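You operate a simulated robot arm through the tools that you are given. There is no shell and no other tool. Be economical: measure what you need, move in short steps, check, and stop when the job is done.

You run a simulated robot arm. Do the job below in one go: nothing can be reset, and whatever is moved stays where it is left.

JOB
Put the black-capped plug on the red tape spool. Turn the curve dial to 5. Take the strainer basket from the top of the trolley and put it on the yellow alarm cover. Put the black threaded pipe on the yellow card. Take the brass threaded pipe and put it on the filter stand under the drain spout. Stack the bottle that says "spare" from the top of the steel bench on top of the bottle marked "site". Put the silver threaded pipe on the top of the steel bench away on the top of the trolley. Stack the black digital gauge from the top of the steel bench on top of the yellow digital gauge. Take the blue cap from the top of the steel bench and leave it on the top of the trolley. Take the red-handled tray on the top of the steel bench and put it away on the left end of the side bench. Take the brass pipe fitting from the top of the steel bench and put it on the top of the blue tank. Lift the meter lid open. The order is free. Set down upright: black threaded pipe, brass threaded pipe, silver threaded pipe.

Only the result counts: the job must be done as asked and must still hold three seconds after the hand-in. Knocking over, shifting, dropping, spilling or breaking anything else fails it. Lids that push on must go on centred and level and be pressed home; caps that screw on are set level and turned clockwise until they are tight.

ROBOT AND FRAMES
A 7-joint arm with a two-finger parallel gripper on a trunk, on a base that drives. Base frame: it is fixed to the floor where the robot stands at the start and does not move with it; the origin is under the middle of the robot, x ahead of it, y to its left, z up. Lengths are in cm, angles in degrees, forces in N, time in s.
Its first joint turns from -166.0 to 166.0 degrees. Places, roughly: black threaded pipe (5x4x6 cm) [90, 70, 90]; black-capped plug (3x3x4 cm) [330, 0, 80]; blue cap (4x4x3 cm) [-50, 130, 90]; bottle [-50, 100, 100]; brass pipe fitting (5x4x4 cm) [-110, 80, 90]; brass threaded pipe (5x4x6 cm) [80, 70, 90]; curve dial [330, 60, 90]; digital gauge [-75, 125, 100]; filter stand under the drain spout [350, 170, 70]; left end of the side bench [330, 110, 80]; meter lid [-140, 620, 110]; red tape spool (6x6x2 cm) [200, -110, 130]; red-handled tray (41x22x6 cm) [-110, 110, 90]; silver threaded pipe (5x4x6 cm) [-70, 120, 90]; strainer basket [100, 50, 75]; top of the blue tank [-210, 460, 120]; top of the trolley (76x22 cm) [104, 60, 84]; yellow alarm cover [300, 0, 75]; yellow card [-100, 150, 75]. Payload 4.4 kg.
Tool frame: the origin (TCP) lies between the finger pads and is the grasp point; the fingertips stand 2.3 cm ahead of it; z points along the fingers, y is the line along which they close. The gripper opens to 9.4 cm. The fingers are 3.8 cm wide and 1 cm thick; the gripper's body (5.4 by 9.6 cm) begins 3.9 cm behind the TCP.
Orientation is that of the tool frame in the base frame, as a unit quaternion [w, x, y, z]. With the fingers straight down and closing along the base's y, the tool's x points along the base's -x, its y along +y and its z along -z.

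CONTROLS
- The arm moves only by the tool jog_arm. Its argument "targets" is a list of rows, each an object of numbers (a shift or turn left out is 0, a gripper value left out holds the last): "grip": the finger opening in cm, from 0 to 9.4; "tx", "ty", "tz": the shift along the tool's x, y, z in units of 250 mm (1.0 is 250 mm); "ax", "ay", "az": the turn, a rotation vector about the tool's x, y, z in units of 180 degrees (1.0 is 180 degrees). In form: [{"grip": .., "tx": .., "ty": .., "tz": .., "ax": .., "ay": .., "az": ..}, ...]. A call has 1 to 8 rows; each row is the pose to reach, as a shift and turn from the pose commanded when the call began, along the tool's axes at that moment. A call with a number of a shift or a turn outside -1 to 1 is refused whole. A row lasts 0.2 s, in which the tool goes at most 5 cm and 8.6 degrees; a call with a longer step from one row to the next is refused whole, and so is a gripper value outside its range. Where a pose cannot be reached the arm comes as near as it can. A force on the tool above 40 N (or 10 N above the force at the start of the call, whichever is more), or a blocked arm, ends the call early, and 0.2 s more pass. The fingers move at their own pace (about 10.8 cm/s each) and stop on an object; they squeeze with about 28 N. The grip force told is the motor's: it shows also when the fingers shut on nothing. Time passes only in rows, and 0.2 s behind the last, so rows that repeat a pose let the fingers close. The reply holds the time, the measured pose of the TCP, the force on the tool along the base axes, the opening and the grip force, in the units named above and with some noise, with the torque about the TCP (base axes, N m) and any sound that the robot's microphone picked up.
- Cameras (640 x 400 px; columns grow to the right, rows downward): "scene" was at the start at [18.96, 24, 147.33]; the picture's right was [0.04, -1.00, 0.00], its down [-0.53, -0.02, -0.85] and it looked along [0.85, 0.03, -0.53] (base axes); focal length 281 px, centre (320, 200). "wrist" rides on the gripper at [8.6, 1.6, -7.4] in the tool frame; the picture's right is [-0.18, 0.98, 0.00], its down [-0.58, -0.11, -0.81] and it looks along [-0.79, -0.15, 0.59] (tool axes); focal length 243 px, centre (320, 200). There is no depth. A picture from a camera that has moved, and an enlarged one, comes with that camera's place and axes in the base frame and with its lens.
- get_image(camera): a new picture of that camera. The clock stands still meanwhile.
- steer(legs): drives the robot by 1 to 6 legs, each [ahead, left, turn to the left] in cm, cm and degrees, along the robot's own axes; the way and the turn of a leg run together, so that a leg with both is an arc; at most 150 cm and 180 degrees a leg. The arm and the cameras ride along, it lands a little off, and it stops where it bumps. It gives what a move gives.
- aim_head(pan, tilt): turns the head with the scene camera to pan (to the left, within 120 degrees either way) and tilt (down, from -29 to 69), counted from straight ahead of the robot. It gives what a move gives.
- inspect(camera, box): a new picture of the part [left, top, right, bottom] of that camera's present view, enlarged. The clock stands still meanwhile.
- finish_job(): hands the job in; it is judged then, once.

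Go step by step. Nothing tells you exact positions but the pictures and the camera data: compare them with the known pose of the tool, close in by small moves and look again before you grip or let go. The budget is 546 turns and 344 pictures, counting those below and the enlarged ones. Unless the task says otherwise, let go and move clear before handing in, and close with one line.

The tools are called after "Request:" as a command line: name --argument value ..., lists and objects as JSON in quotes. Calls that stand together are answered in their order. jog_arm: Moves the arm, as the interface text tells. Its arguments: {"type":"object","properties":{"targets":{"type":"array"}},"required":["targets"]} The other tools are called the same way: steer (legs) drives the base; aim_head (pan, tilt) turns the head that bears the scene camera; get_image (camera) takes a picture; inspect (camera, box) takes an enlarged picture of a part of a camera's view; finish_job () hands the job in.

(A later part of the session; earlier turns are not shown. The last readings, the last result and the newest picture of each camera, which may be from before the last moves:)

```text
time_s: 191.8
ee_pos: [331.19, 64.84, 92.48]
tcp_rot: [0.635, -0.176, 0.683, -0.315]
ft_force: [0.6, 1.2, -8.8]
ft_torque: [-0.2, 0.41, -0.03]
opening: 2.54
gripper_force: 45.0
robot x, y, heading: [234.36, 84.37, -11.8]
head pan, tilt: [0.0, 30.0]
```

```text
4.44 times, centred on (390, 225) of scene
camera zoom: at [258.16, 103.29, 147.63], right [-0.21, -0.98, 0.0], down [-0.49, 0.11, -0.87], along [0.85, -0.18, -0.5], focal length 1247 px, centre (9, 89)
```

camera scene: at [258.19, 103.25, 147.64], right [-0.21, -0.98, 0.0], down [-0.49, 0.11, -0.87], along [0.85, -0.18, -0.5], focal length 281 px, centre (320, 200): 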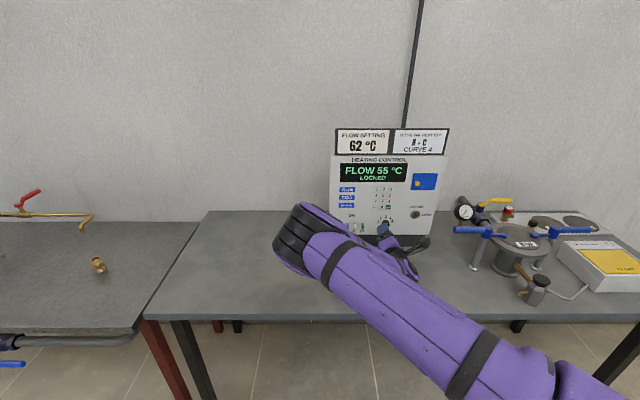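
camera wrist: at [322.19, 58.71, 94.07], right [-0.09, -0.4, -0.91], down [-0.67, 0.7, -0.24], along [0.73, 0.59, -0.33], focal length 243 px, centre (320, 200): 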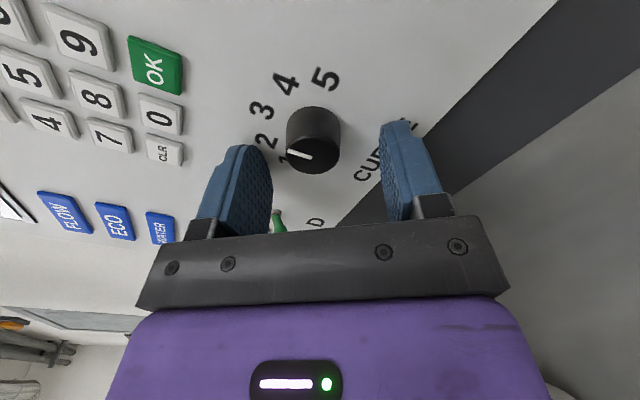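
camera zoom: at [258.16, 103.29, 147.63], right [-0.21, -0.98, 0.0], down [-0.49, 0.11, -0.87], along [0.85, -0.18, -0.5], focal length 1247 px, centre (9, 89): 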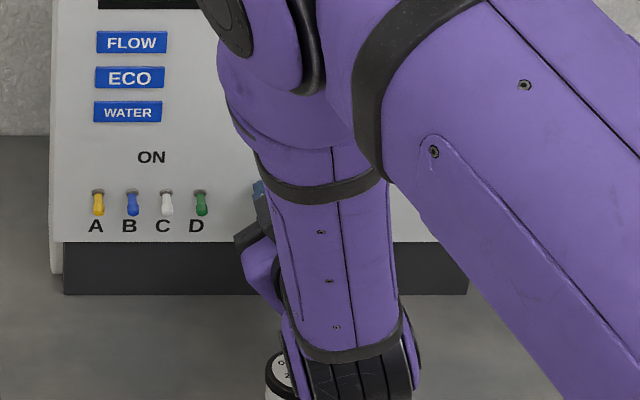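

5 reached by the look of it. I open, back straight off and check the pointer.

Request:
jog_arm --targets '[{"grip": 4}, {"grip": 5}, {"grip": 5, "tz": -0.1}, {"grip": 5, "tz": -0.2}]'

Request:
inspect --camera "wrist" --box '[180, 0, 460, 180]'

Request:
get_image --camera "scene"

```text
time_s: 192.8
ee_pos: [326.42, 65.9, 92.43]
tcp_rot: [0.635, -0.176, 0.683, -0.315]
ft_force: [0.1, 0.4, -0.2]
ft_torque: [0.01, -0.01, -0.02]
opening: 5.02
gripper_force: 0.0
robot x, y, heading: [234.53, 84.41, -12.1]
head pan, tilt: [0.0, 30.0]
```

```text
2.22 times, centred on (320, 90) of wrist
camera zoom: at [318.06, 63.22, 84.9], right [0.18, 0.85, -0.5], down [-0.73, 0.46, 0.51], along [0.66, 0.28, 0.7], focal length 539 px, centre (320, 444)
```

zoom: 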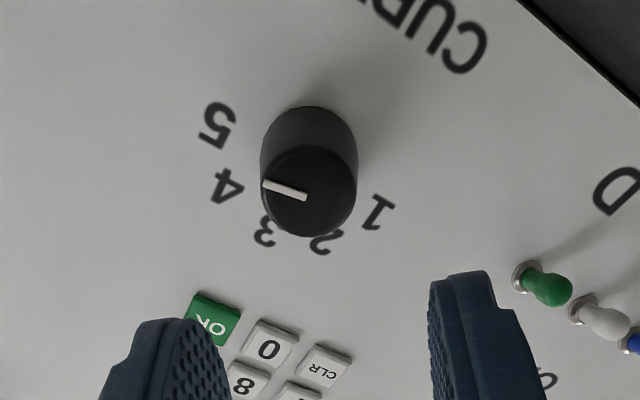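

```text
238 pictures are left
camera scene: at [258.15, 103.29, 147.64], right [-0.21, -0.98, 0.0], down [-0.49, 0.11, -0.87], along [0.85, -0.18, -0.5], focal length 281 px, centre (320, 200)
```

scene: 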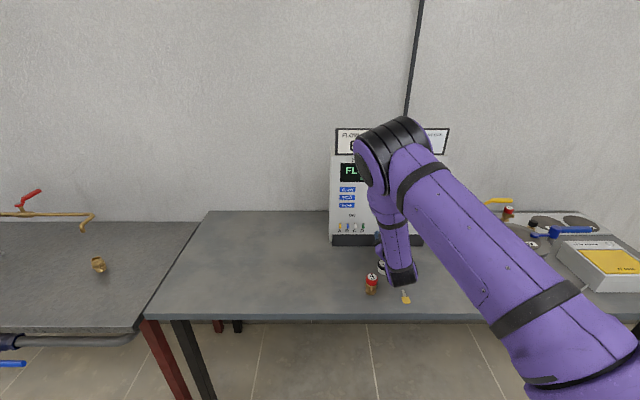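

Pointer is at 5. I raise and back off, then return the tool to pointing down.

Request:
jog_arm --targets '[{"tx": -0.08, "ty": -0.07, "tz": -0.08}, {"tx": -0.16, "ty": -0.14, "tz": -0.16}, {"tx": -0.25, "ty": -0.21, "tz": -0.24}, {"tx": -0.33, "ty": -0.28, "tz": -0.32}, {"tx": -0.4, "ty": -0.34, "tz": -0.4}]'

Request:
jog_arm --targets '[{"az": 0.0455}, {"az": 0.091}, {"az": 0.137}, {"az": 0.182}, {"az": 0.228}]'

Request:
jog_arm --targets '[{"ay": 0.0455}, {"ay": 0.091}, {"ay": 0.1365}, {"ay": 0.182}, {"ay": 0.2275}, {"ay": 0.273}, {"ay": 0.3185}, {"ay": 0.364}]'

Request:
jog_arm --targets '[{"ay": 0.0455}, {"ay": 0.091}, {"ay": 0.136}]'

Request:
get_image --camera "scene"

```text
time_s: 194.0
ee_pos: [316.42, 68.14, 105.49]
tcp_rot: [0.635, -0.176, 0.683, -0.315]
ft_force: [0.6, 0.4, 0.5]
ft_torque: [-0.01, -0.05, -0.01]
opening: 5.02
gripper_force: 0.0
robot x, y, heading: [234.12, 83.78, -12.0]
head pan, tilt: [0.0, 30.0]
```

```text
time_s: 195.2
ee_pos: [316.56, 68.21, 105.56]
tcp_rot: [0.706, 0.076, 0.701, -0.071]
ft_force: [0.0, 1.1, 0.9]
ft_torque: [0.01, 0.01, -0.01]
opening: 5.01
gripper_force: 0.0
robot x, y, heading: [234.58, 84.37, -11.9]
head pan, tilt: [0.0, 30.0]
```

```text
time_s: 197.0
ee_pos: [316.36, 68.13, 105.54]
tcp_rot: [0.214, 0.101, 0.971, -0.019]
ft_force: [-1.0, -0.5, -0.6]
ft_torque: [0.0, -0.02, -0.03]
opening: 5.01
gripper_force: 0.0
robot x, y, heading: [234.73, 84.51, -12.1]
head pan, tilt: [0.0, 30.0]
```

```text
time_s: 197.8
ee_pos: [316.48, 68.11, 105.54]
tcp_rot: [0.003, 0.103, 0.995, 0.002]
ft_force: [0.4, 0.3, 0.0]
ft_torque: [0.02, 0.01, 0.0]
opening: 4.99
gripper_force: 0.1
robot x, y, heading: [234.28, 84.11, -12.2]
head pan, tilt: [0.0, 30.0]
```

```text
237 pictures are left
camera scene: at [258.09, 103.3, 147.64], right [-0.21, -0.98, 0.0], down [-0.49, 0.11, -0.87], along [0.85, -0.18, -0.5], focal length 281 px, centre (320, 200)
```

scene: 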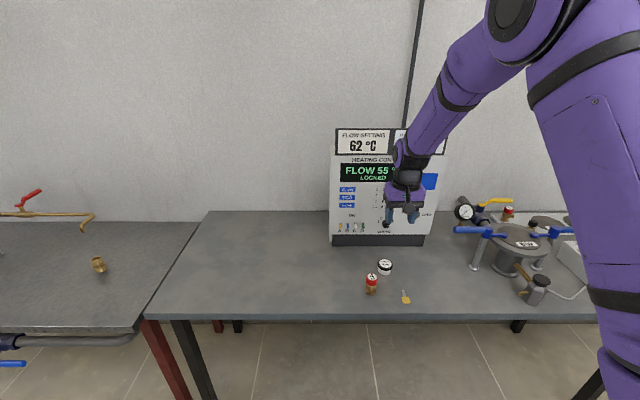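

Dial done. Retract a bit and slide right along the side bench to find the plug and the alarm cover.

Request:
jog_arm --targets '[{"tx": 0.18, "tz": -0.1}, {"tx": 0.36, "tz": -0.2}, {"tx": 0.54, "tz": -0.3}, {"tx": 0.7, "tz": -0.3}]'

Request:
steer --legs '[[0, -75, 0]]'

Request:
aim_head --pan 5 --tilt 30

Request:
get_image --camera "scene"

```text
refused: row 1 steps farther than a row can; nothing moved
```

```text
time_s: 201.8
ee_pos: [300.43, -5.06, 105.6]
tcp_rot: [0.003, 0.105, 0.994, 0.002]
ft_force: [0.4, -0.8, -0.2]
ft_torque: [0.0, 0.04, 0.0]
opening: 4.99
gripper_force: 0.1
robot x, y, heading: [219.12, 11.46, -12.3]
head pan, tilt: [0.0, 30.0]
```

```text
time_s: 202.5
ee_pos: [300.65, -5.13, 105.64]
tcp_rot: [0.003, 0.105, 0.994, 0.001]
ft_force: [-1.0, -0.7, 0.5]
ft_torque: [0.0, 0.02, 0.01]
opening: 5.02
gripper_force: 0.0
robot x, y, heading: [218.78, 10.95, -12.4]
head pan, tilt: [5.0, 30.0]
```

```text
236 pictures are left
camera scene: at [242.51, 31.03, 147.64], right [-0.13, -0.99, 0.0], down [-0.5, 0.06, -0.87], along [0.86, -0.11, -0.5], focal length 281 px, centre (320, 200)
```

scene: 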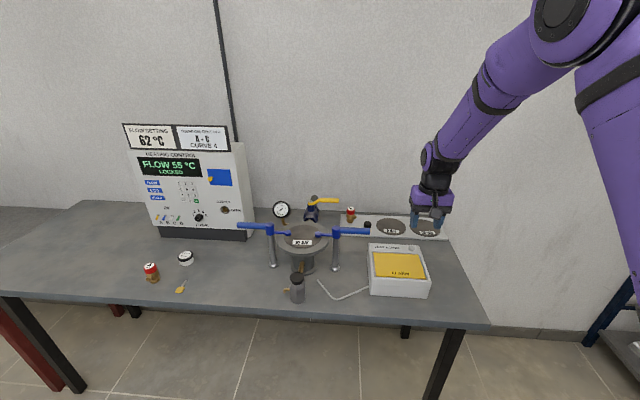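

Request:
inspect --camera "scene" --box '[130, 190, 250, 280]'

Request:
inspect --camera "scene" --box '[270, 190, 470, 320]'

```text
4.44 times, centred on (190, 235) of scene
camera zoom: at [242.51, 31.03, 147.64], right [-0.13, -0.99, 0.0], down [-0.5, 0.06, -0.87], along [0.86, -0.11, -0.5], focal length 1247 px, centre (898, 44)
```

zoom: 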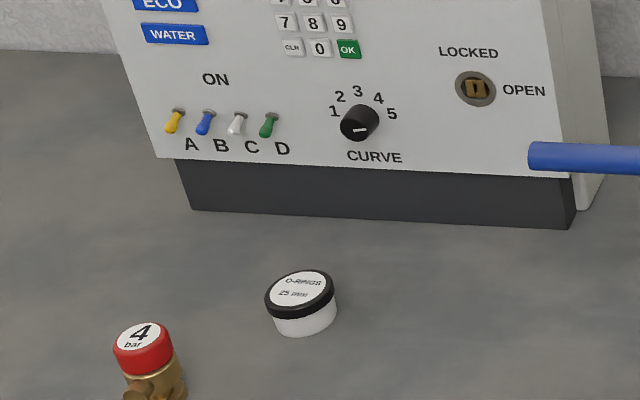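

```text
3.08 times, centred on (370, 255) of scene
camera zoom: at [242.51, 31.03, 147.64], right [-0.13, -0.99, 0.0], down [-0.5, 0.06, -0.87], along [0.86, -0.11, -0.5], focal length 863 px, centre (166, 31)
```

zoom: 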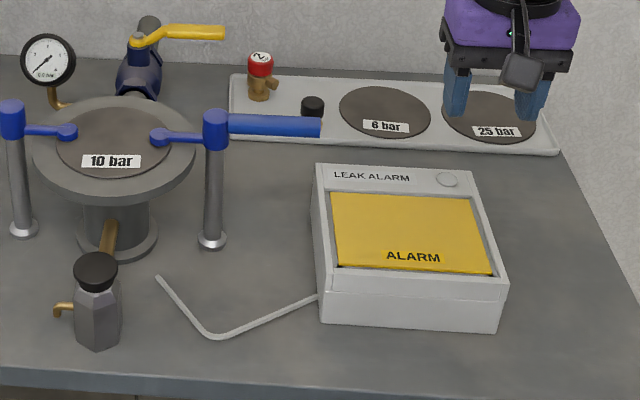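

The black-capped plug is on the white tray at ≈ (337, -1.6); the alarm cover is at ≈ (311, -6). Drive 18 cm closer.

Request:
steer --legs '[[18, 0, 0]]'

Request:
aim_head --pan -5 --tilt 42

Request:
get_image --camera "scene"

```text
time_s: 204.0
ee_pos: [318.13, -8.9, 105.6]
tcp_rot: [0.004, 0.105, 0.994, 0.001]
ft_force: [-0.4, 0.0, 0.0]
ft_torque: [0.0, 0.03, 0.0]
opening: 5.01
gripper_force: 0.0
robot x, y, heading: [236.47, 6.96, -12.3]
head pan, tilt: [5.0, 30.0]
```

```text
time_s: 204.7
ee_pos: [318.13, -8.8, 105.61]
tcp_rot: [0.004, 0.105, 0.994, 0.001]
ft_force: [0.1, -0.2, 0.2]
ft_torque: [0.0, -0.02, 0.0]
opening: 5.0
gripper_force: 0.0
robot x, y, heading: [236.3, 7.31, -12.3]
head pan, tilt: [-5.0, 42.0]
```

```text
233 pictures are left
camera scene: at [259.06, 25.89, 145.81], right [-0.3, -0.95, 0.0], down [-0.64, 0.2, -0.74], along [0.71, -0.22, -0.67], focal length 281 px, centre (320, 200)
```

scene: 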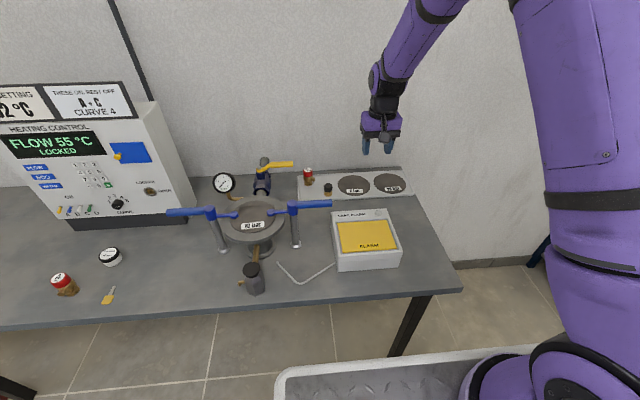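

Request:
jog_arm --targets '[{"grip": 7, "tx": -0.16, "ty": 0.11}, {"tx": -0.32, "ty": 0.22}, {"tx": -0.48, "ty": 0.33}, {"tx": -0.64, "ty": 0.447}, {"tx": -0.64, "ty": 0.447, "tz": 0.15}, {"tx": -0.64, "ty": 0.447, "tz": 0.3}]'

Request:
get_image --camera "wrist"

Request:
inspect --camera "scene" --box '[280, 120, 430, 230]'

```text
time_s: 206.1
ee_pos: [336.29, -1.36, 98.09]
tcp_rot: [0.004, 0.105, 0.995, 0.002]
ft_force: [-0.1, -0.3, 0.2]
ft_torque: [-0.02, -0.01, 0.02]
opening: 6.99
gripper_force: 0.0
robot x, y, heading: [236.31, 7.4, -12.5]
head pan, tilt: [-5.0, 42.0]
```

```text
232 pictures are left
camera wrist: at [327.94, 2.12, 105.64], right [0.38, 0.92, 0.01], down [0.54, -0.23, 0.81], along [0.75, -0.31, -0.59], focal length 243 px, centre (320, 200)
```

wrist: 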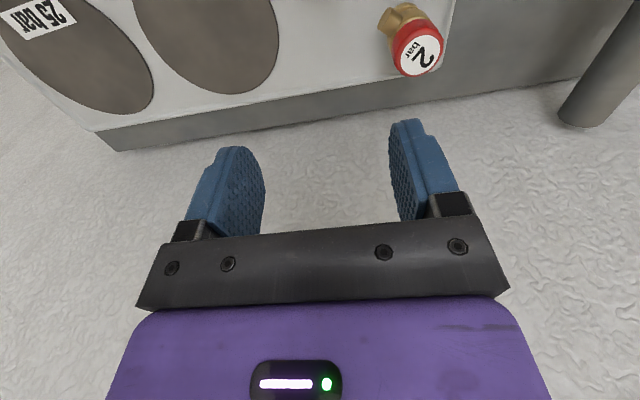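

```text
3.64 times, centred on (355, 175) of scene
camera zoom: at [259.02, 25.9, 145.81], right [-0.3, -0.95, 0.0], down [-0.64, 0.2, -0.74], along [0.71, -0.22, -0.67], focal length 1020 px, centre (193, 291)
```

zoom: 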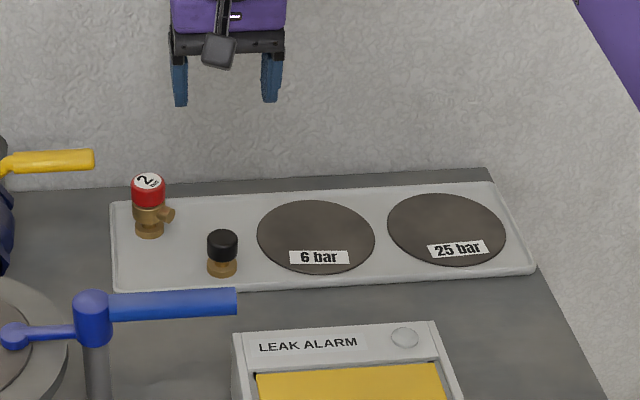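

The side bench is actually about z 79, so the plug is at ≈ (331.2, 0.4). Shift back over it.

Request:
jog_arm --targets '[{"tx": 0.1, "ty": 0.014}, {"tx": 0.211, "ty": 0.028}, {"tx": 0.211, "ty": 0.028}]'

Request:
get_image --camera "wrist"

```text
time_s: 206.9
ee_pos: [331.18, 0.48, 98.14]
tcp_rot: [0.003, 0.104, 0.995, 0.002]
ft_force: [-0.9, 0.4, -0.7]
ft_torque: [0.0, 0.0, -0.01]
opening: 7.01
gripper_force: 0.1
robot x, y, heading: [236.19, 7.19, -12.5]
head pan, tilt: [-5.0, 42.0]
```

```text
230 pictures are left
camera wrist: at [322.93, 3.9, 105.61], right [0.38, 0.92, 0.01], down [0.54, -0.23, 0.81], along [0.75, -0.31, -0.59], focal length 243 px, centre (320, 200)
```

wrist: 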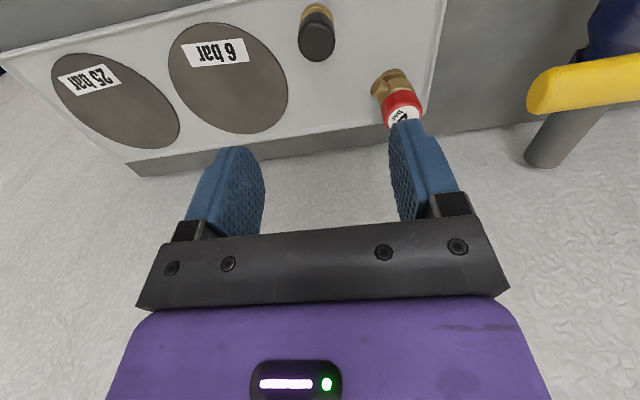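

Request:
jog_arm --targets '[{"grip": 6, "tx": 0.01, "tz": 0.15}, {"tx": 0.01, "tz": 0.3}, {"tx": 0.01, "tz": 0.42}, {"tx": 0.01, "tz": 0.42}]'

Request:
get_image --camera "wrist"

Request:
inspect --camera "scene" --box '[280, 120, 430, 230]'

```text
time_s: 207.9
ee_pos: [330.96, 0.55, 87.6]
tcp_rot: [0.003, 0.105, 0.994, 0.002]
ft_force: [0.0, 1.0, 0.0]
ft_torque: [0.02, 0.0, 0.0]
opening: 5.99
gripper_force: 0.2
robot x, y, heading: [236.26, 7.6, -12.4]
head pan, tilt: [-5.0, 42.0]
```

```text
229 pictures are left
camera wrist: at [322.79, 3.96, 95.13], right [0.38, 0.92, 0.01], down [0.54, -0.23, 0.81], along [0.75, -0.31, -0.59], focal length 243 px, centre (320, 200)
```

wrist: 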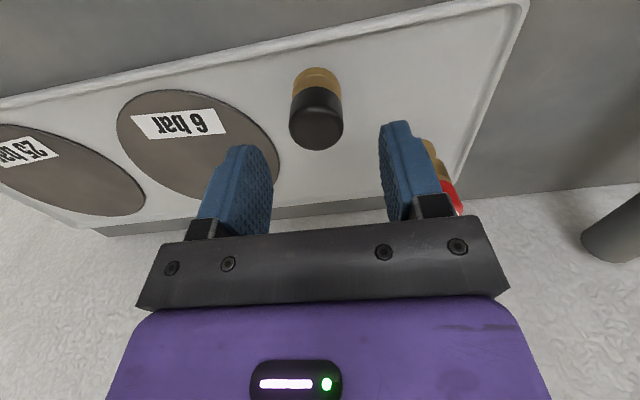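

```text
3.64 times, centred on (355, 175) of scene
camera zoom: at [259.05, 25.89, 145.81], right [-0.3, -0.95, 0.0], down [-0.64, 0.2, -0.74], along [0.71, -0.22, -0.67], focal length 1020 px, centre (193, 291)
```

zoom: 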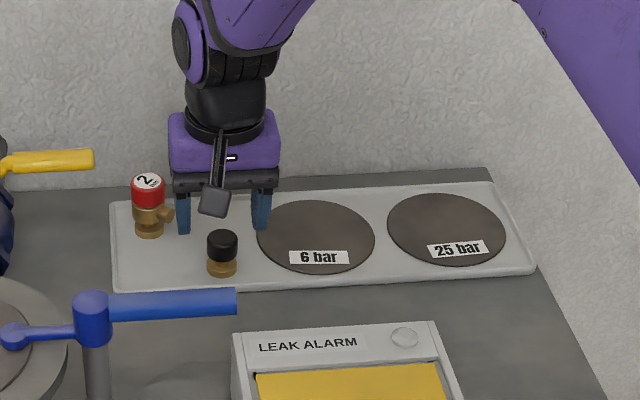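

Request:
jog_arm --targets '[{"ty": -0.005, "tx": -0.01, "tz": 0.08}, {"ty": -0.005, "tx": -0.01, "tz": 0.15}, {"ty": -0.005, "tx": -0.01, "tz": 0.2}, {"ty": -0.005, "tx": -0.01, "tz": 0.2}]'

Request:
get_image --camera "wrist"

```text
time_s: 208.9
ee_pos: [331.29, 0.48, 82.92]
tcp_rot: [0.004, 0.104, 0.995, 0.002]
ft_force: [-5.1, 0.0, 24.0]
ft_torque: [-0.71, 0.73, -0.18]
opening: 6.02
gripper_force: 0.4
robot x, y, heading: [236.38, 7.18, -12.4]
head pan, tilt: [-5.0, 42.0]
```

```text
227 pictures are left
camera wrist: at [323.02, 3.86, 90.4], right [0.38, 0.92, 0.01], down [0.54, -0.23, 0.81], along [0.75, -0.31, -0.58], focal length 243 px, centre (320, 200)
```

wrist: 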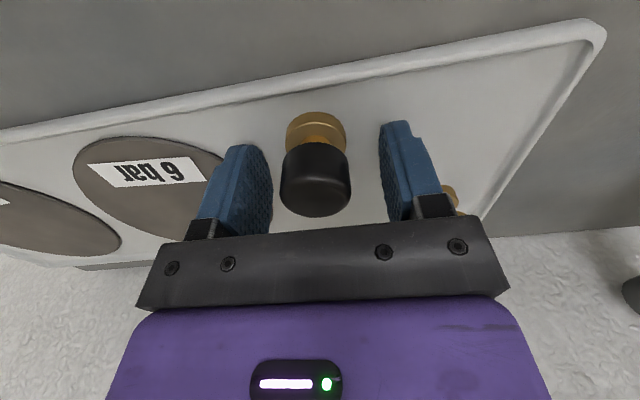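

Fingertips touch the tray; raise 3 mm and grip.

Request:
jog_arm --targets '[{"tz": -0.02}, {"tz": -0.02}]'

Request:
jog_arm --targets '[{"grip": 0}, {"grip": 0}, {"grip": 0}, {"grip": 0, "tz": -0.1}, {"grip": 0, "tz": -0.3}, {"grip": 0, "tz": -0.5}, {"grip": 0, "tz": -0.7}, {"grip": 0, "tz": -0.9}]'

Request:
get_image --camera "wrist"

```text
time_s: 209.5
ee_pos: [331.23, 0.31, 83.33]
tcp_rot: [0.002, 0.104, 0.995, 0.002]
ft_force: [0.7, 0.3, 1.0]
ft_torque: [-0.01, 0.03, 0.0]
opening: 6.01
gripper_force: 0.1
robot x, y, heading: [236.62, 7.62, -12.3]
head pan, tilt: [-5.0, 42.0]
```

```text
time_s: 211.3
ee_pos: [330.91, 0.38, 105.7]
tcp_rot: [0.003, 0.104, 0.995, 0.002]
ft_force: [-0.3, 0.0, -1.2]
ft_torque: [0.08, 0.02, 0.02]
opening: 2.86
gripper_force: 28.1
robot x, y, heading: [236.52, 7.28, -12.5]
head pan, tilt: [-5.0, 42.0]
```

```text
226 pictures are left
camera wrist: at [322.77, 3.82, 113.21], right [0.38, 0.92, 0.01], down [0.54, -0.23, 0.81], along [0.75, -0.31, -0.59], focal length 243 px, centre (320, 200)
```

wrist: 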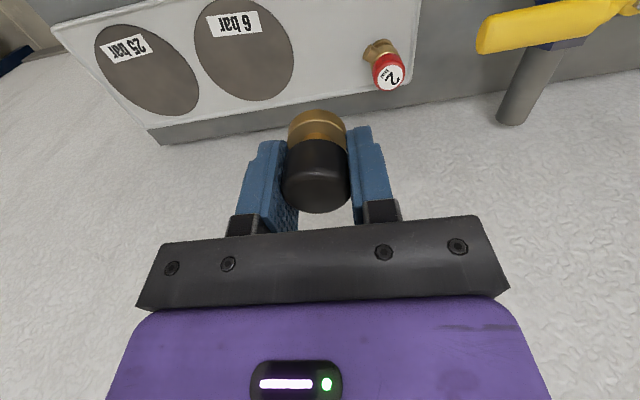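

Plug held. Retract, back off, and turn to the shelf to find the red tape spool.

Request:
jog_arm --targets '[{"tx": 0.16, "tz": -0.08}, {"tx": 0.32, "tz": -0.16}, {"tx": 0.48, "tz": -0.24}, {"tx": 0.64, "tz": -0.32}, {"tx": 0.8, "tz": -0.4}]'

Request:
steer --legs '[[-38, 0, 0], [0, 0, -77.5]]'

Request:
aim_head --pan 0 --tilt 15

Request:
get_image --camera "scene"

```text
time_s: 212.5
ee_pos: [311.53, 4.59, 115.39]
tcp_rot: [0.003, 0.104, 0.995, 0.002]
ft_force: [-0.1, 0.0, -1.3]
ft_torque: [-0.01, 0.02, -0.02]
opening: 2.87
gripper_force: 28.4
robot x, y, heading: [236.79, 7.56, -12.3]
head pan, tilt: [-5.0, 42.0]
```

```text
time_s: 218.3
ee_pos: [212.49, -58.75, 115.52]
tcp_rot: [0.004, 0.706, 0.708, -0.001]
ft_force: [0.8, 0.2, -0.9]
ft_torque: [0.01, -0.03, 0.02]
opening: 2.86
gripper_force: 27.5
robot x, y, heading: [199.49, 15.16, -90.3]
head pan, tilt: [-5.0, 42.0]
```

```text
time_s: 219.2
ee_pos: [212.57, -58.77, 115.53]
tcp_rot: [0.004, 0.707, 0.708, -0.001]
ft_force: [-0.7, 0.1, -0.4]
ft_torque: [0.0, -0.02, 0.0]
opening: 2.89
gripper_force: 28.2
robot x, y, heading: [199.52, 15.28, -90.1]
head pan, tilt: [0.0, 15.0]
```

```text
225 pictures are left
camera scene: at [222.99, -3.91, 150.05], right [-1.0, 0.0, 0.0], down [0.0, 0.26, -0.97], along [0.0, -0.97, -0.26], focal length 281 px, centre (320, 200)
```

scene: 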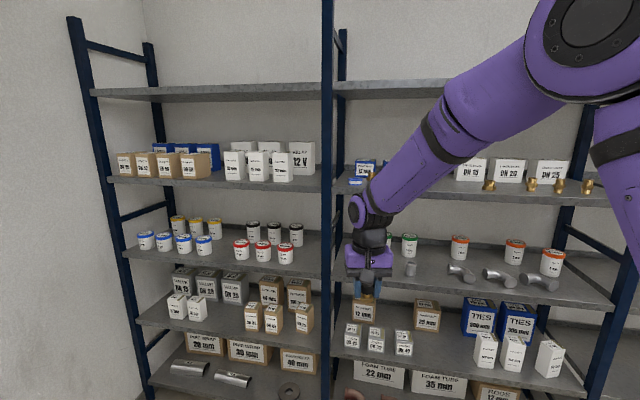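

The arm hides the shelf section where the spool should be; move the arm left.

Request:
jog_arm --targets '[{"ty": 0.19}, {"ty": 0.38}, {"ty": 0.57}, {"ty": 0.76}, {"ty": 0.95}]'

Request:
get_image --camera "scene"

```text
time_s: 220.4
ee_pos: [236.15, -58.7, 115.7]
tcp_rot: [0.003, 0.707, 0.707, -0.001]
ft_force: [-0.2, -0.6, -0.3]
ft_torque: [0.01, -0.04, 0.0]
opening: 2.88
gripper_force: 27.6
robot x, y, heading: [199.47, 15.53, -90.4]
head pan, tilt: [0.0, 15.0]
```

```text
224 pictures are left
camera scene: at [222.91, -3.92, 150.07], right [-1.0, 0.0, 0.0], down [0.0, 0.26, -0.97], along [0.0, -0.97, -0.26], focal length 281 px, centre (320, 200)
```

scene: 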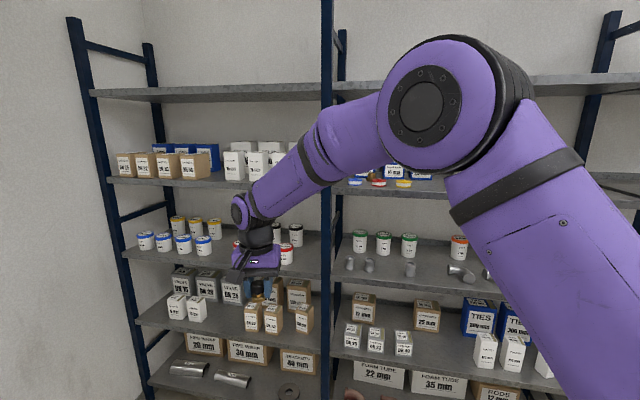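

Request:
inspect --camera "scene" --box '[330, 140, 450, 220]'

```text
5.00 times, centred on (390, 180) of scene
camera zoom: at [222.91, -3.92, 150.07], right [-1.0, 0.0, 0.0], down [0.0, 0.26, -0.97], along [0.0, -0.97, -0.26], focal length 1403 px, centre (-30, 300)
```

zoom: 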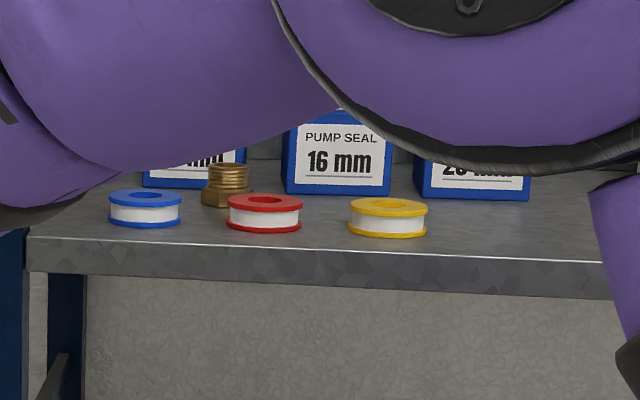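

Spools found: red one top ≈ (200.5, -109, 129.5), about 7 cm behind the shelf edge with another shelf above, so I want a slanted grip. I'll regrip the plug at a slant on the trolley's free end; turn that way.

Request:
jog_arm --targets '[{"ty": -0.19}, {"ty": -0.38}, {"ty": -0.57}, {"ty": -0.76}, {"ty": -0.95}, {"ty": -1.0}]'

Request:
steer --legs '[[0, 0, -115]]'

Request:
aim_head --pan 0 --tilt 42

Request:
get_image --camera "scene"

```text
time_s: 221.8
ee_pos: [211.32, -58.76, 115.58]
tcp_rot: [0.005, 0.707, 0.707, -0.001]
ft_force: [-0.4, -0.4, -0.3]
ft_torque: [-0.03, 0.05, -0.01]
opening: 2.87
gripper_force: 28.0
robot x, y, heading: [199.34, 15.49, -90.2]
head pan, tilt: [0.0, 15.0]
```

```text
time_s: 227.0
ee_pos: [127.24, 35.74, 115.41]
tcp_rot: [0.001, 0.977, -0.213, -0.004]
ft_force: [-0.7, -0.6, -1.5]
ft_torque: [-0.01, 0.0, 0.02]
opening: 2.88
gripper_force: 27.7
robot x, y, heading: [199.36, 15.63, 155.4]
head pan, tilt: [0.0, 15.0]
```

```text
time_s: 227.9
ee_pos: [127.31, 35.66, 115.49]
tcp_rot: [0.001, 0.977, -0.213, -0.004]
ft_force: [0.1, 0.6, -0.4]
ft_torque: [-0.03, 0.0, 0.02]
opening: 2.88
gripper_force: 27.7
robot x, y, heading: [199.65, 15.53, 154.9]
head pan, tilt: [0.0, 42.0]
```

```text
222 pictures are left
camera scene: at [172.99, 1.95, 145.81], right [0.42, 0.91, 0.0], down [0.61, -0.28, -0.74], along [-0.67, 0.31, -0.67], focal length 281 px, centre (320, 200)
```

scene: 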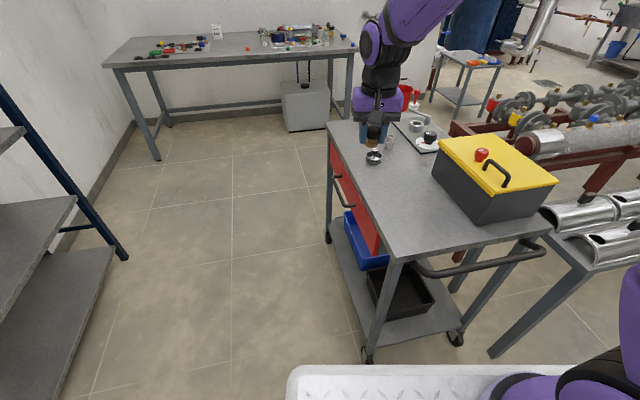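

Request:
jog_arm --targets '[{"tx": -0.09, "ty": -0.14}, {"tx": -0.18, "ty": -0.28}, {"tx": -0.27, "ty": -0.42}, {"tx": -0.35, "ty": -0.564}, {"tx": -0.35, "ty": -0.564, "tz": 0.19}, {"tx": -0.35, "ty": -0.564, "tz": 0.38}, {"tx": -0.35, "ty": -0.564, "tz": 0.57}, {"tx": -0.35, "ty": -0.564, "tz": 0.76}]'

Request:
inspect --camera "scene" --box '[320, 100, 480, 260]'

```text
time_s: 229.7
ee_pos: [125.01, 52.25, 96.72]
tcp_rot: [0.002, 0.977, -0.213, -0.004]
ft_force: [0.4, 0.0, -0.2]
ft_torque: [0.02, 0.04, -0.04]
opening: 2.87
gripper_force: 28.4
robot x, y, heading: [199.72, 15.21, 154.6]
head pan, tilt: [0.0, 42.0]
```

```text
2.50 times, centred on (400, 180) of scene
camera zoom: at [173.06, 1.93, 145.82], right [0.42, 0.91, 0.0], down [0.61, -0.28, -0.74], along [-0.67, 0.31, -0.67], focal length 702 px, centre (120, 250)
```

zoom: 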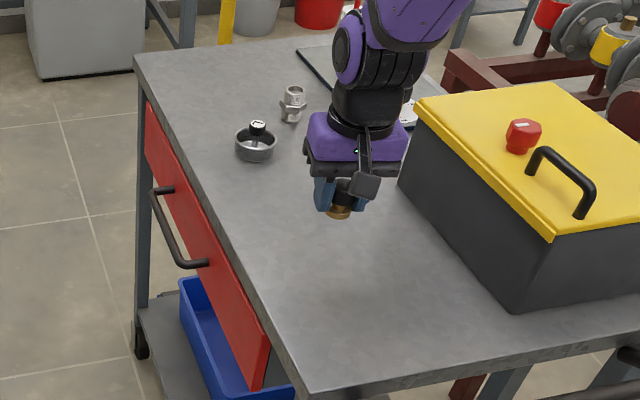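

Request:
jog_arm --targets '[{"tz": 0.15}, {"tz": 0.28}, {"tz": 0.36}, {"tz": 0.39}, {"tz": 0.4}, {"tz": 0.41}, {"tz": 0.42}]'

```text
time_s: 230.7
ee_pos: [124.98, 52.14, 87.36]
tcp_rot: [0.0, 0.977, -0.213, -0.005]
ft_force: [9.0, -3.2, 17.0]
ft_torque: [0.1, -0.57, -0.16]
opening: 2.9
gripper_force: 28.0
robot x, y, heading: [199.37, 15.43, 155.3]
head pan, tilt: [0.0, 42.0]
stopped in row 5: the force on the tool passed its limit at 71 N (the readings are from after the stop); the commanded pose is now the measured one
```

Request:
jog_arm --targets '[{"grip": 4}, {"grip": 6}, {"grip": 6, "tz": -0.1}, {"grip": 6, "tz": -0.3}]'

Request:
get_image --camera "wrist"

Request:
inspect --camera "scene" --box '[350, 130, 450, 230]'

```text
time_s: 231.7
ee_pos: [124.94, 52.32, 94.62]
tcp_rot: [0.0, 0.977, -0.214, -0.005]
ft_force: [0.1, 0.3, -0.4]
ft_torque: [-0.04, -0.06, 0.02]
opening: 6.01
gripper_force: 0.0
robot x, y, heading: [199.37, 15.84, 155.0]
head pan, tilt: [0.0, 42.0]
```

```text
220 pictures are left
camera wrist: at [132.2, 47.24, 102.08], right [-0.58, -0.82, 0.01], down [-0.48, 0.34, 0.81], along [-0.66, 0.47, -0.59], focal length 243 px, centre (320, 200)
```

wrist: 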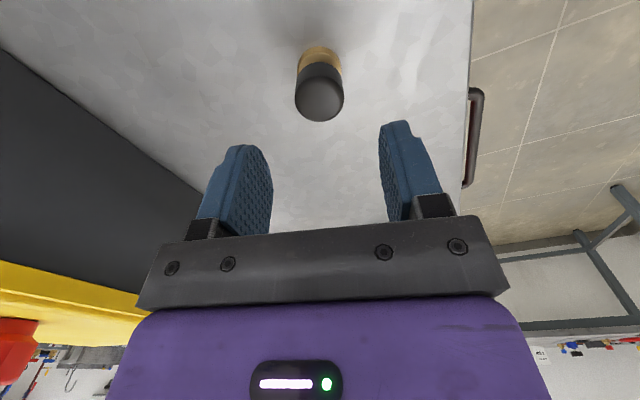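

```text
4.00 times, centred on (400, 180) of scene
camera zoom: at [172.95, 1.99, 145.8], right [0.42, 0.91, 0.0], down [0.61, -0.28, -0.74], along [-0.67, 0.31, -0.67], focal length 1122 px, centre (0, 280)
```

zoom: 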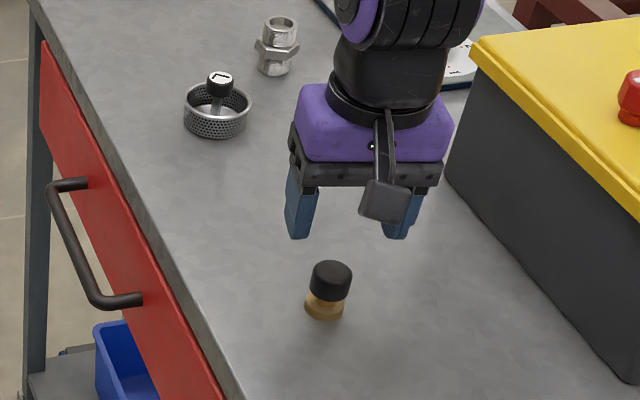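

Plug stands well. Tilt 33° and regrip it low.

Request:
jog_arm --targets '[{"ay": -0.046}, {"ay": -0.092}, {"ay": -0.138}, {"ay": -0.183}, {"ay": -0.183, "tx": 0.012, "tz": 0.12}, {"ay": -0.183, "tx": 0.012, "tz": 0.24}, {"ay": -0.183, "tx": 0.012, "tz": 0.265}, {"ay": -0.183, "tx": 0.012, "tz": 0.265}]'

Request:
get_image --camera "wrist"

```text
time_s: 233.5
ee_pos: [125.14, 52.11, 88.02]
tcp_rot: [-0.059, 0.935, -0.205, -0.282]
ft_force: [0.0, 0.3, -0.1]
ft_torque: [-0.02, -0.02, 0.02]
opening: 5.99
gripper_force: 0.2
robot x, y, heading: [199.4, 15.57, 154.8]
head pan, tilt: [0.0, 42.0]
```

```text
218 pictures are left
camera wrist: at [134.71, 45.94, 89.62], right [-0.55, -0.83, 0.11], down [0.01, 0.12, 0.99], along [-0.84, 0.55, -0.06], focal length 243 px, centre (320, 200)
```

wrist: 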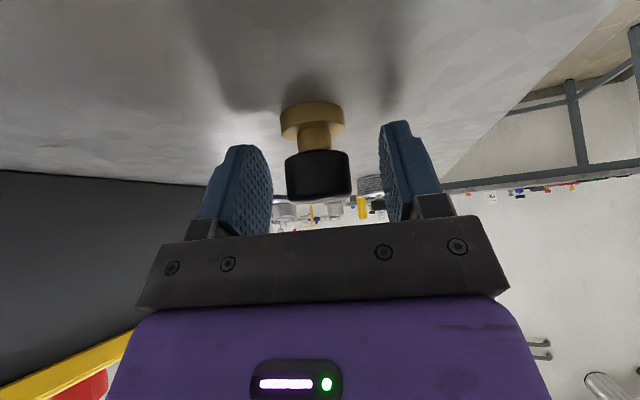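

Request:
jog_arm --targets '[{"grip": 0}, {"grip": 0}, {"grip": 0}, {"grip": 0, "tx": -0.05, "tz": -0.08}, {"grip": 0, "tx": -0.15, "tz": -0.23}, {"grip": 0, "tx": -0.25, "tz": -0.38}, {"grip": 0, "tx": -0.35, "tz": -0.54}, {"grip": 0, "tx": -0.45, "tz": -0.69}]'

Request:
get_image --camera "wrist"

```text
time_s: 235.3
ee_pos: [125.32, 51.99, 108.72]
tcp_rot: [-0.059, 0.936, -0.205, -0.282]
ft_force: [-1.2, 1.0, -1.9]
ft_torque: [-0.02, -0.01, -0.01]
opening: 2.92
gripper_force: 28.4
robot x, y, heading: [199.12, 15.68, 155.1]
head pan, tilt: [0.0, 42.0]
```

```text
217 pictures are left
camera wrist: at [134.86, 45.93, 110.28], right [-0.55, -0.83, 0.11], down [0.01, 0.12, 0.99], along [-0.84, 0.55, -0.06], focal length 243 px, centre (320, 200)
```

wrist: 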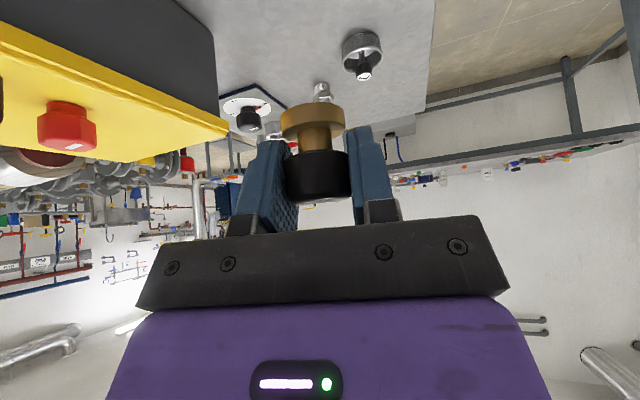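

Request:
jog_arm --targets '[{"tx": -0.107, "tz": -0.164}, {"tx": -0.214, "tz": -0.329}, {"tx": -0.32, "tz": -0.493}, {"tx": -0.427, "tz": -0.658}, {"tx": -0.534, "tz": -0.822}, {"tx": -0.63, "tz": -0.97}]'

Request:
steer --legs '[[0, 0, 115]]'

Request:
aim_head --pan -5 --tilt 10

Request:
get_image --camera "scene"

Request:
get_image --camera "wrist"

```text
time_s: 236.7
ee_pos: [125.62, 52.24, 137.67]
tcp_rot: [-0.059, 0.935, -0.205, -0.282]
ft_force: [-0.2, 0.2, -0.3]
ft_torque: [-0.01, -0.03, 0.02]
opening: 2.92
gripper_force: 27.7
robot x, y, heading: [199.56, 15.08, 155.1]
head pan, tilt: [0.0, 42.0]
```

```text
time_s: 241.9
ee_pos: [199.13, -67.01, 137.59]
tcp_rot: [0.208, 0.669, 0.685, -0.199]
ft_force: [0.1, -0.4, -1.2]
ft_torque: [-0.01, -0.01, 0.01]
opening: 2.9
gripper_force: 28.0
robot x, y, heading: [199.53, 15.87, -88.7]
head pan, tilt: [0.0, 42.0]
```

```text
time_s: 242.9
ee_pos: [199.16, -67.15, 137.77]
tcp_rot: [0.208, 0.669, 0.685, -0.2]
ft_force: [0.1, -0.9, -0.5]
ft_torque: [-0.01, 0.01, 0.01]
opening: 2.9
gripper_force: 27.8
robot x, y, heading: [199.77, 15.42, -88.8]
head pan, tilt: [-5.0, 10.0]
```

```text
216 pictures are left
camera scene: at [222.67, -3.25, 150.86], right [-1.0, 0.07, 0.0], down [0.01, 0.17, -0.98], along [-0.06, -0.98, -0.17], focal length 281 px, centre (320, 200)
```

scene: 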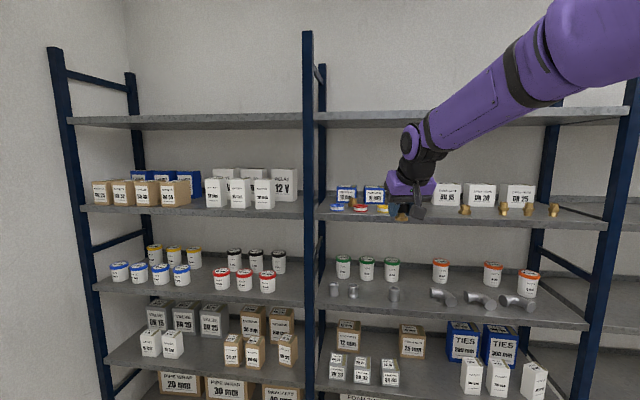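

```text
215 pictures are left
camera wrist: at [200.36, -55.73, 139.2], right [0.99, -0.13, 0.11], down [-0.11, -0.04, 0.99], along [-0.12, -0.99, -0.06], focal length 243 px, centre (320, 200)
```

wrist: 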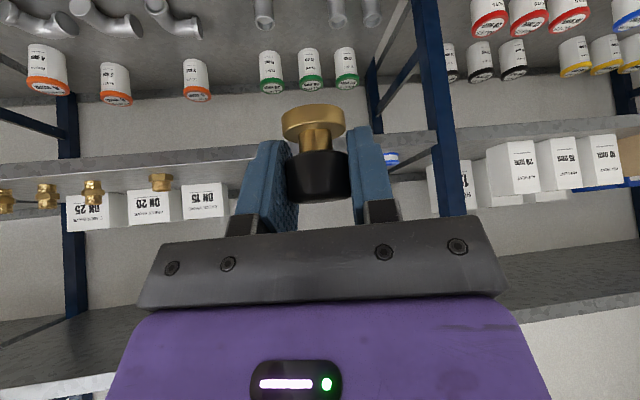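

Request:
inspect --camera "scene" --box '[310, 170, 430, 240]'

```text
5.33 times, centred on (370, 205) of scene
camera zoom: at [222.67, -3.25, 150.86], right [-1.0, 0.07, 0.0], down [0.01, 0.17, -0.98], along [-0.06, -0.98, -0.17], focal length 1497 px, centre (53, 173)
```

zoom: 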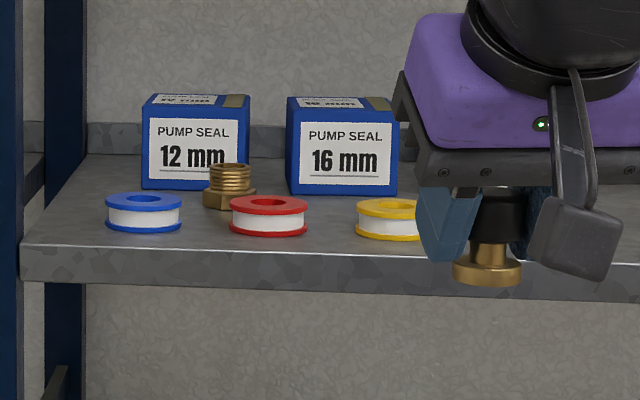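

Request:
jog_arm --targets '[{"tx": -0.15, "tz": 0.097, "ty": 0.01}, {"tx": -0.3, "tz": 0.195, "ty": 0.02}, {"tx": -0.45, "tz": 0.292, "ty": 0.02}, {"tx": -0.6, "tz": 0.39, "ty": 0.02}, {"tx": -0.75, "tz": 0.487, "ty": 0.02}, {"tx": -0.85, "tz": 0.552, "ty": 0.02}, {"tx": -0.85, "tz": 0.552, "ty": 0.02}]'

Request:
get_image --camera "wrist"

Request:
inspect --camera "scene" --box '[310, 150, 430, 240]'

```text
time_s: 244.5
ee_pos: [200.43, -92.58, 137.74]
tcp_rot: [0.208, 0.669, 0.685, -0.199]
ft_force: [-0.1, 0.0, -1.0]
ft_torque: [0.01, 0.02, 0.0]
opening: 2.9
gripper_force: 28.6
robot x, y, heading: [199.9, 15.29, -88.8]
head pan, tilt: [-5.0, 10.0]
```

```text
213 pictures are left
camera wrist: at [201.54, -81.06, 139.34], right [0.99, -0.13, 0.11], down [-0.11, -0.04, 0.99], along [-0.12, -0.99, -0.06], focal length 243 px, centre (320, 200)
```

wrist: 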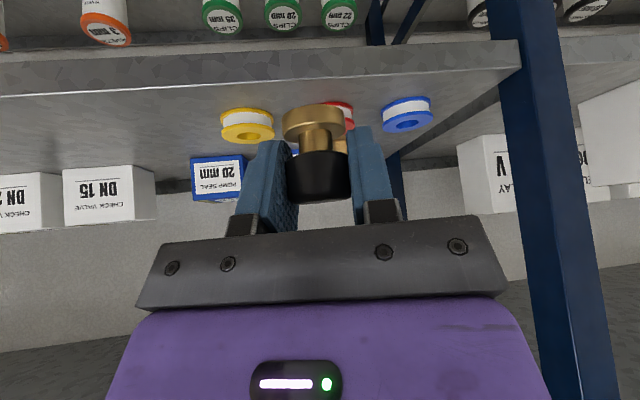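

```text
4.44 times, centred on (370, 195) of scene
camera zoom: at [222.67, -3.27, 150.87], right [-1.0, 0.07, 0.0], down [0.01, 0.17, -0.98], along [-0.06, -0.98, -0.17], focal length 1247 px, centre (98, 222)
```

zoom: 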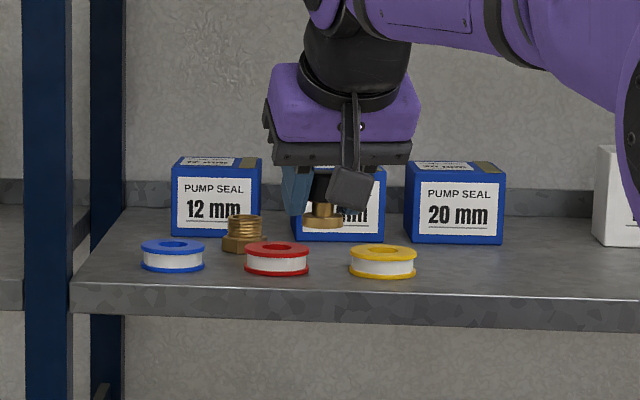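

Spool top is at z 129.8, red one at ≈ (200.1, -108.3). I move the plug in over it.

Request:
jog_arm --targets '[{"tx": -0.13, "tz": 0.085, "ty": -0.005}, {"tx": -0.26, "tz": 0.17, "ty": -0.01}, {"tx": -0.39, "tz": 0.255, "ty": -0.015}, {"tx": -0.527, "tz": 0.342, "ty": -0.018}, {"tx": -0.527, "tz": 0.342, "ty": -0.018}]'

Request:
get_image --camera "wrist"

Request:
inspect --camera "scene" --box '[320, 150, 420, 230]'

```text
time_s: 245.7
ee_pos: [199.41, -99.0, 133.78]
tcp_rot: [0.207, 0.67, 0.685, -0.198]
ft_force: [0.3, -0.9, -1.7]
ft_torque: [-0.03, -0.01, -0.01]
opening: 2.88
gripper_force: 28.0
out of reach, approached as far as the arm can: row 2, 3, 4, 5
robot x, y, heading: [199.85, 15.44, -88.8]
head pan, tilt: [-5.0, 10.0]
```

```text
211 pictures are left
camera wrist: at [200.61, -87.51, 135.36], right [0.99, -0.13, 0.11], down [-0.11, -0.05, 0.99], along [-0.12, -0.99, -0.06], focal length 243 px, centre (320, 200)
```

wrist: 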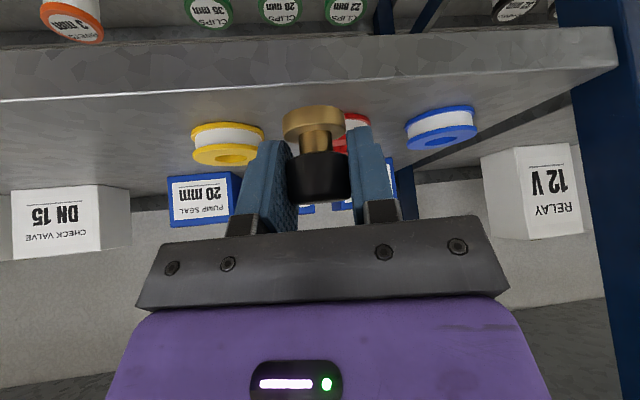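

```text
5.00 times, centred on (370, 190) of scene
camera zoom: at [222.66, -3.33, 150.86], right [-1.0, 0.07, 0.0], down [0.01, 0.17, -0.98], along [-0.06, -0.98, -0.17], focal length 1403 px, centre (70, 250)
```

zoom: 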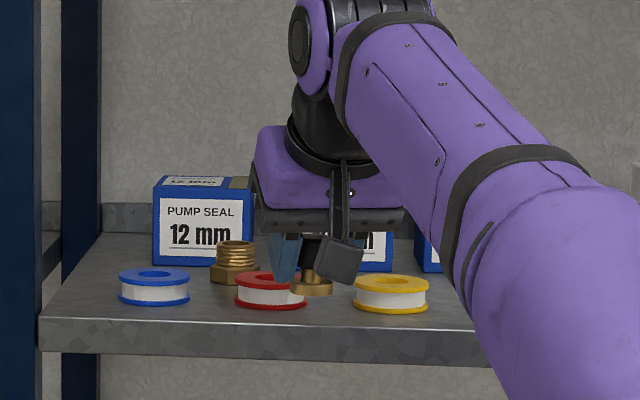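

Out of reach from here; I pull back and drive 16 cm closer.

Request:
jog_arm --targets '[{"tx": 0.08, "tz": -0.085}, {"tx": 0.18, "tz": -0.165}, {"tx": 0.27, "tz": -0.25}, {"tx": 0.36, "tz": -0.33}, {"tx": 0.45, "tz": -0.4}]'

Request:
get_image --camera "scene"

```text
time_s: 246.9
ee_pos: [199.88, -94.72, 141.99]
tcp_rot: [0.207, 0.669, 0.685, -0.2]
ft_force: [1.0, -0.4, 0.3]
ft_torque: [-0.04, 0.0, 0.01]
opening: 2.88
gripper_force: 28.0
out of reach, approached as far as the arm can: row 1, 2, 3, 4, 5
robot x, y, heading: [199.64, 15.35, -88.9]
head pan, tilt: [-5.0, 10.0]
```

```text
209 pictures are left
camera scene: at [222.67, -3.25, 150.87], right [-1.0, 0.07, 0.0], down [0.01, 0.17, -0.98], along [-0.06, -0.98, -0.17], focal length 281 px, centre (320, 200)
```

scene: 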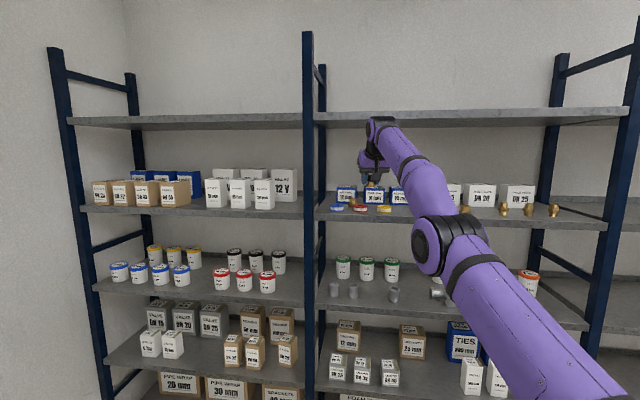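

Request:
jog_arm --targets '[{"tx": 0.14, "tz": -0.09}, {"tx": 0.28, "tz": -0.18}, {"tx": 0.42, "tz": -0.27}, {"tx": 0.56, "tz": -0.36}, {"tx": 0.7, "tz": -0.45}]'

Request:
get_image --camera "scene"

```text
time_s: 248.1
ee_pos: [200.62, -88.95, 151.37]
tcp_rot: [0.207, 0.669, 0.686, -0.199]
ft_force: [0.7, -0.3, -0.1]
ft_torque: [0.03, -0.02, 0.02]
opening: 2.89
gripper_force: 28.3
out of reach, approached as far as the arm can: row 1, 2, 3, 4, 5
robot x, y, heading: [199.64, 15.5, -88.5]
head pan, tilt: [-5.0, 10.0]
```

```text
208 pictures are left
camera scene: at [222.67, -3.29, 150.87], right [-1.0, 0.07, 0.0], down [0.01, 0.17, -0.98], along [-0.06, -0.98, -0.17], focal length 281 px, centre (320, 200)
```

scene: 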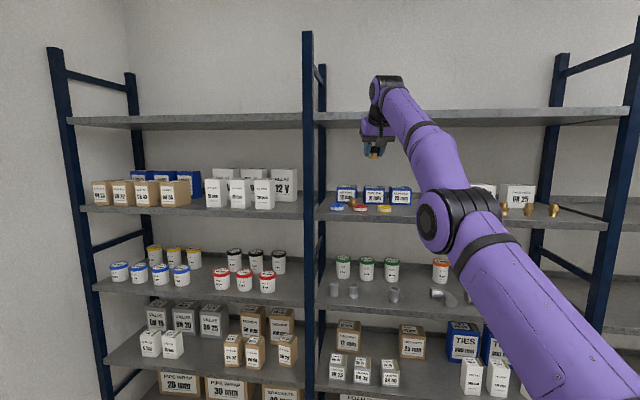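

Request:
jog_arm --targets '[{"tx": 0.03, "tz": -0.02}, {"tx": 0.06, "tz": -0.04}, {"tx": 0.1, "tz": -0.065}, {"tx": 0.1, "tz": -0.065}]'

```text
time_s: 249.1
ee_pos: [200.83, -88.24, 152.23]
tcp_rot: [0.208, 0.669, 0.686, -0.199]
ft_force: [-0.2, 0.2, -1.0]
ft_torque: [0.0, 0.0, 0.05]
opening: 2.89
gripper_force: 27.8
out of reach, approached as far as the arm can: row 1, 2, 3, 4
robot x, y, heading: [199.51, 15.1, -88.8]
head pan, tilt: [-5.0, 10.0]
```

Request:
jog_arm --targets '[{"ay": 0.045}, {"ay": 0.09}, {"ay": 0.135}, {"ay": 0.183}, {"ay": 0.183}]'

Request:
get_image --camera "scene"

```text
time_s: 250.3
ee_pos: [200.8, -82.22, 146.41]
tcp_rot: [0.027, 0.697, 0.716, -0.025]
ft_force: [0.4, -0.3, -1.2]
ft_torque: [0.04, -0.03, 0.03]
opening: 2.9
gripper_force: 28.7
out of reach, approached as far as the arm can: row 1, 2, 3, 4, 5
robot x, y, heading: [199.84, 15.04, -88.8]
head pan, tilt: [-5.0, 10.0]
```

```text
207 pictures are left
camera scene: at [222.64, -3.26, 150.87], right [-1.0, 0.07, 0.0], down [0.01, 0.17, -0.98], along [-0.07, -0.98, -0.17], focal length 281 px, centre (320, 200)
```

scene: 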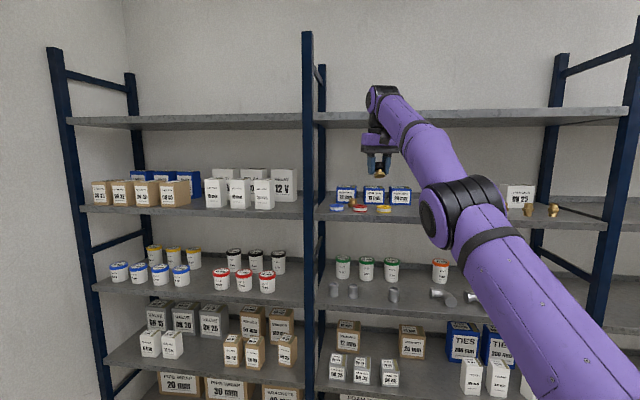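

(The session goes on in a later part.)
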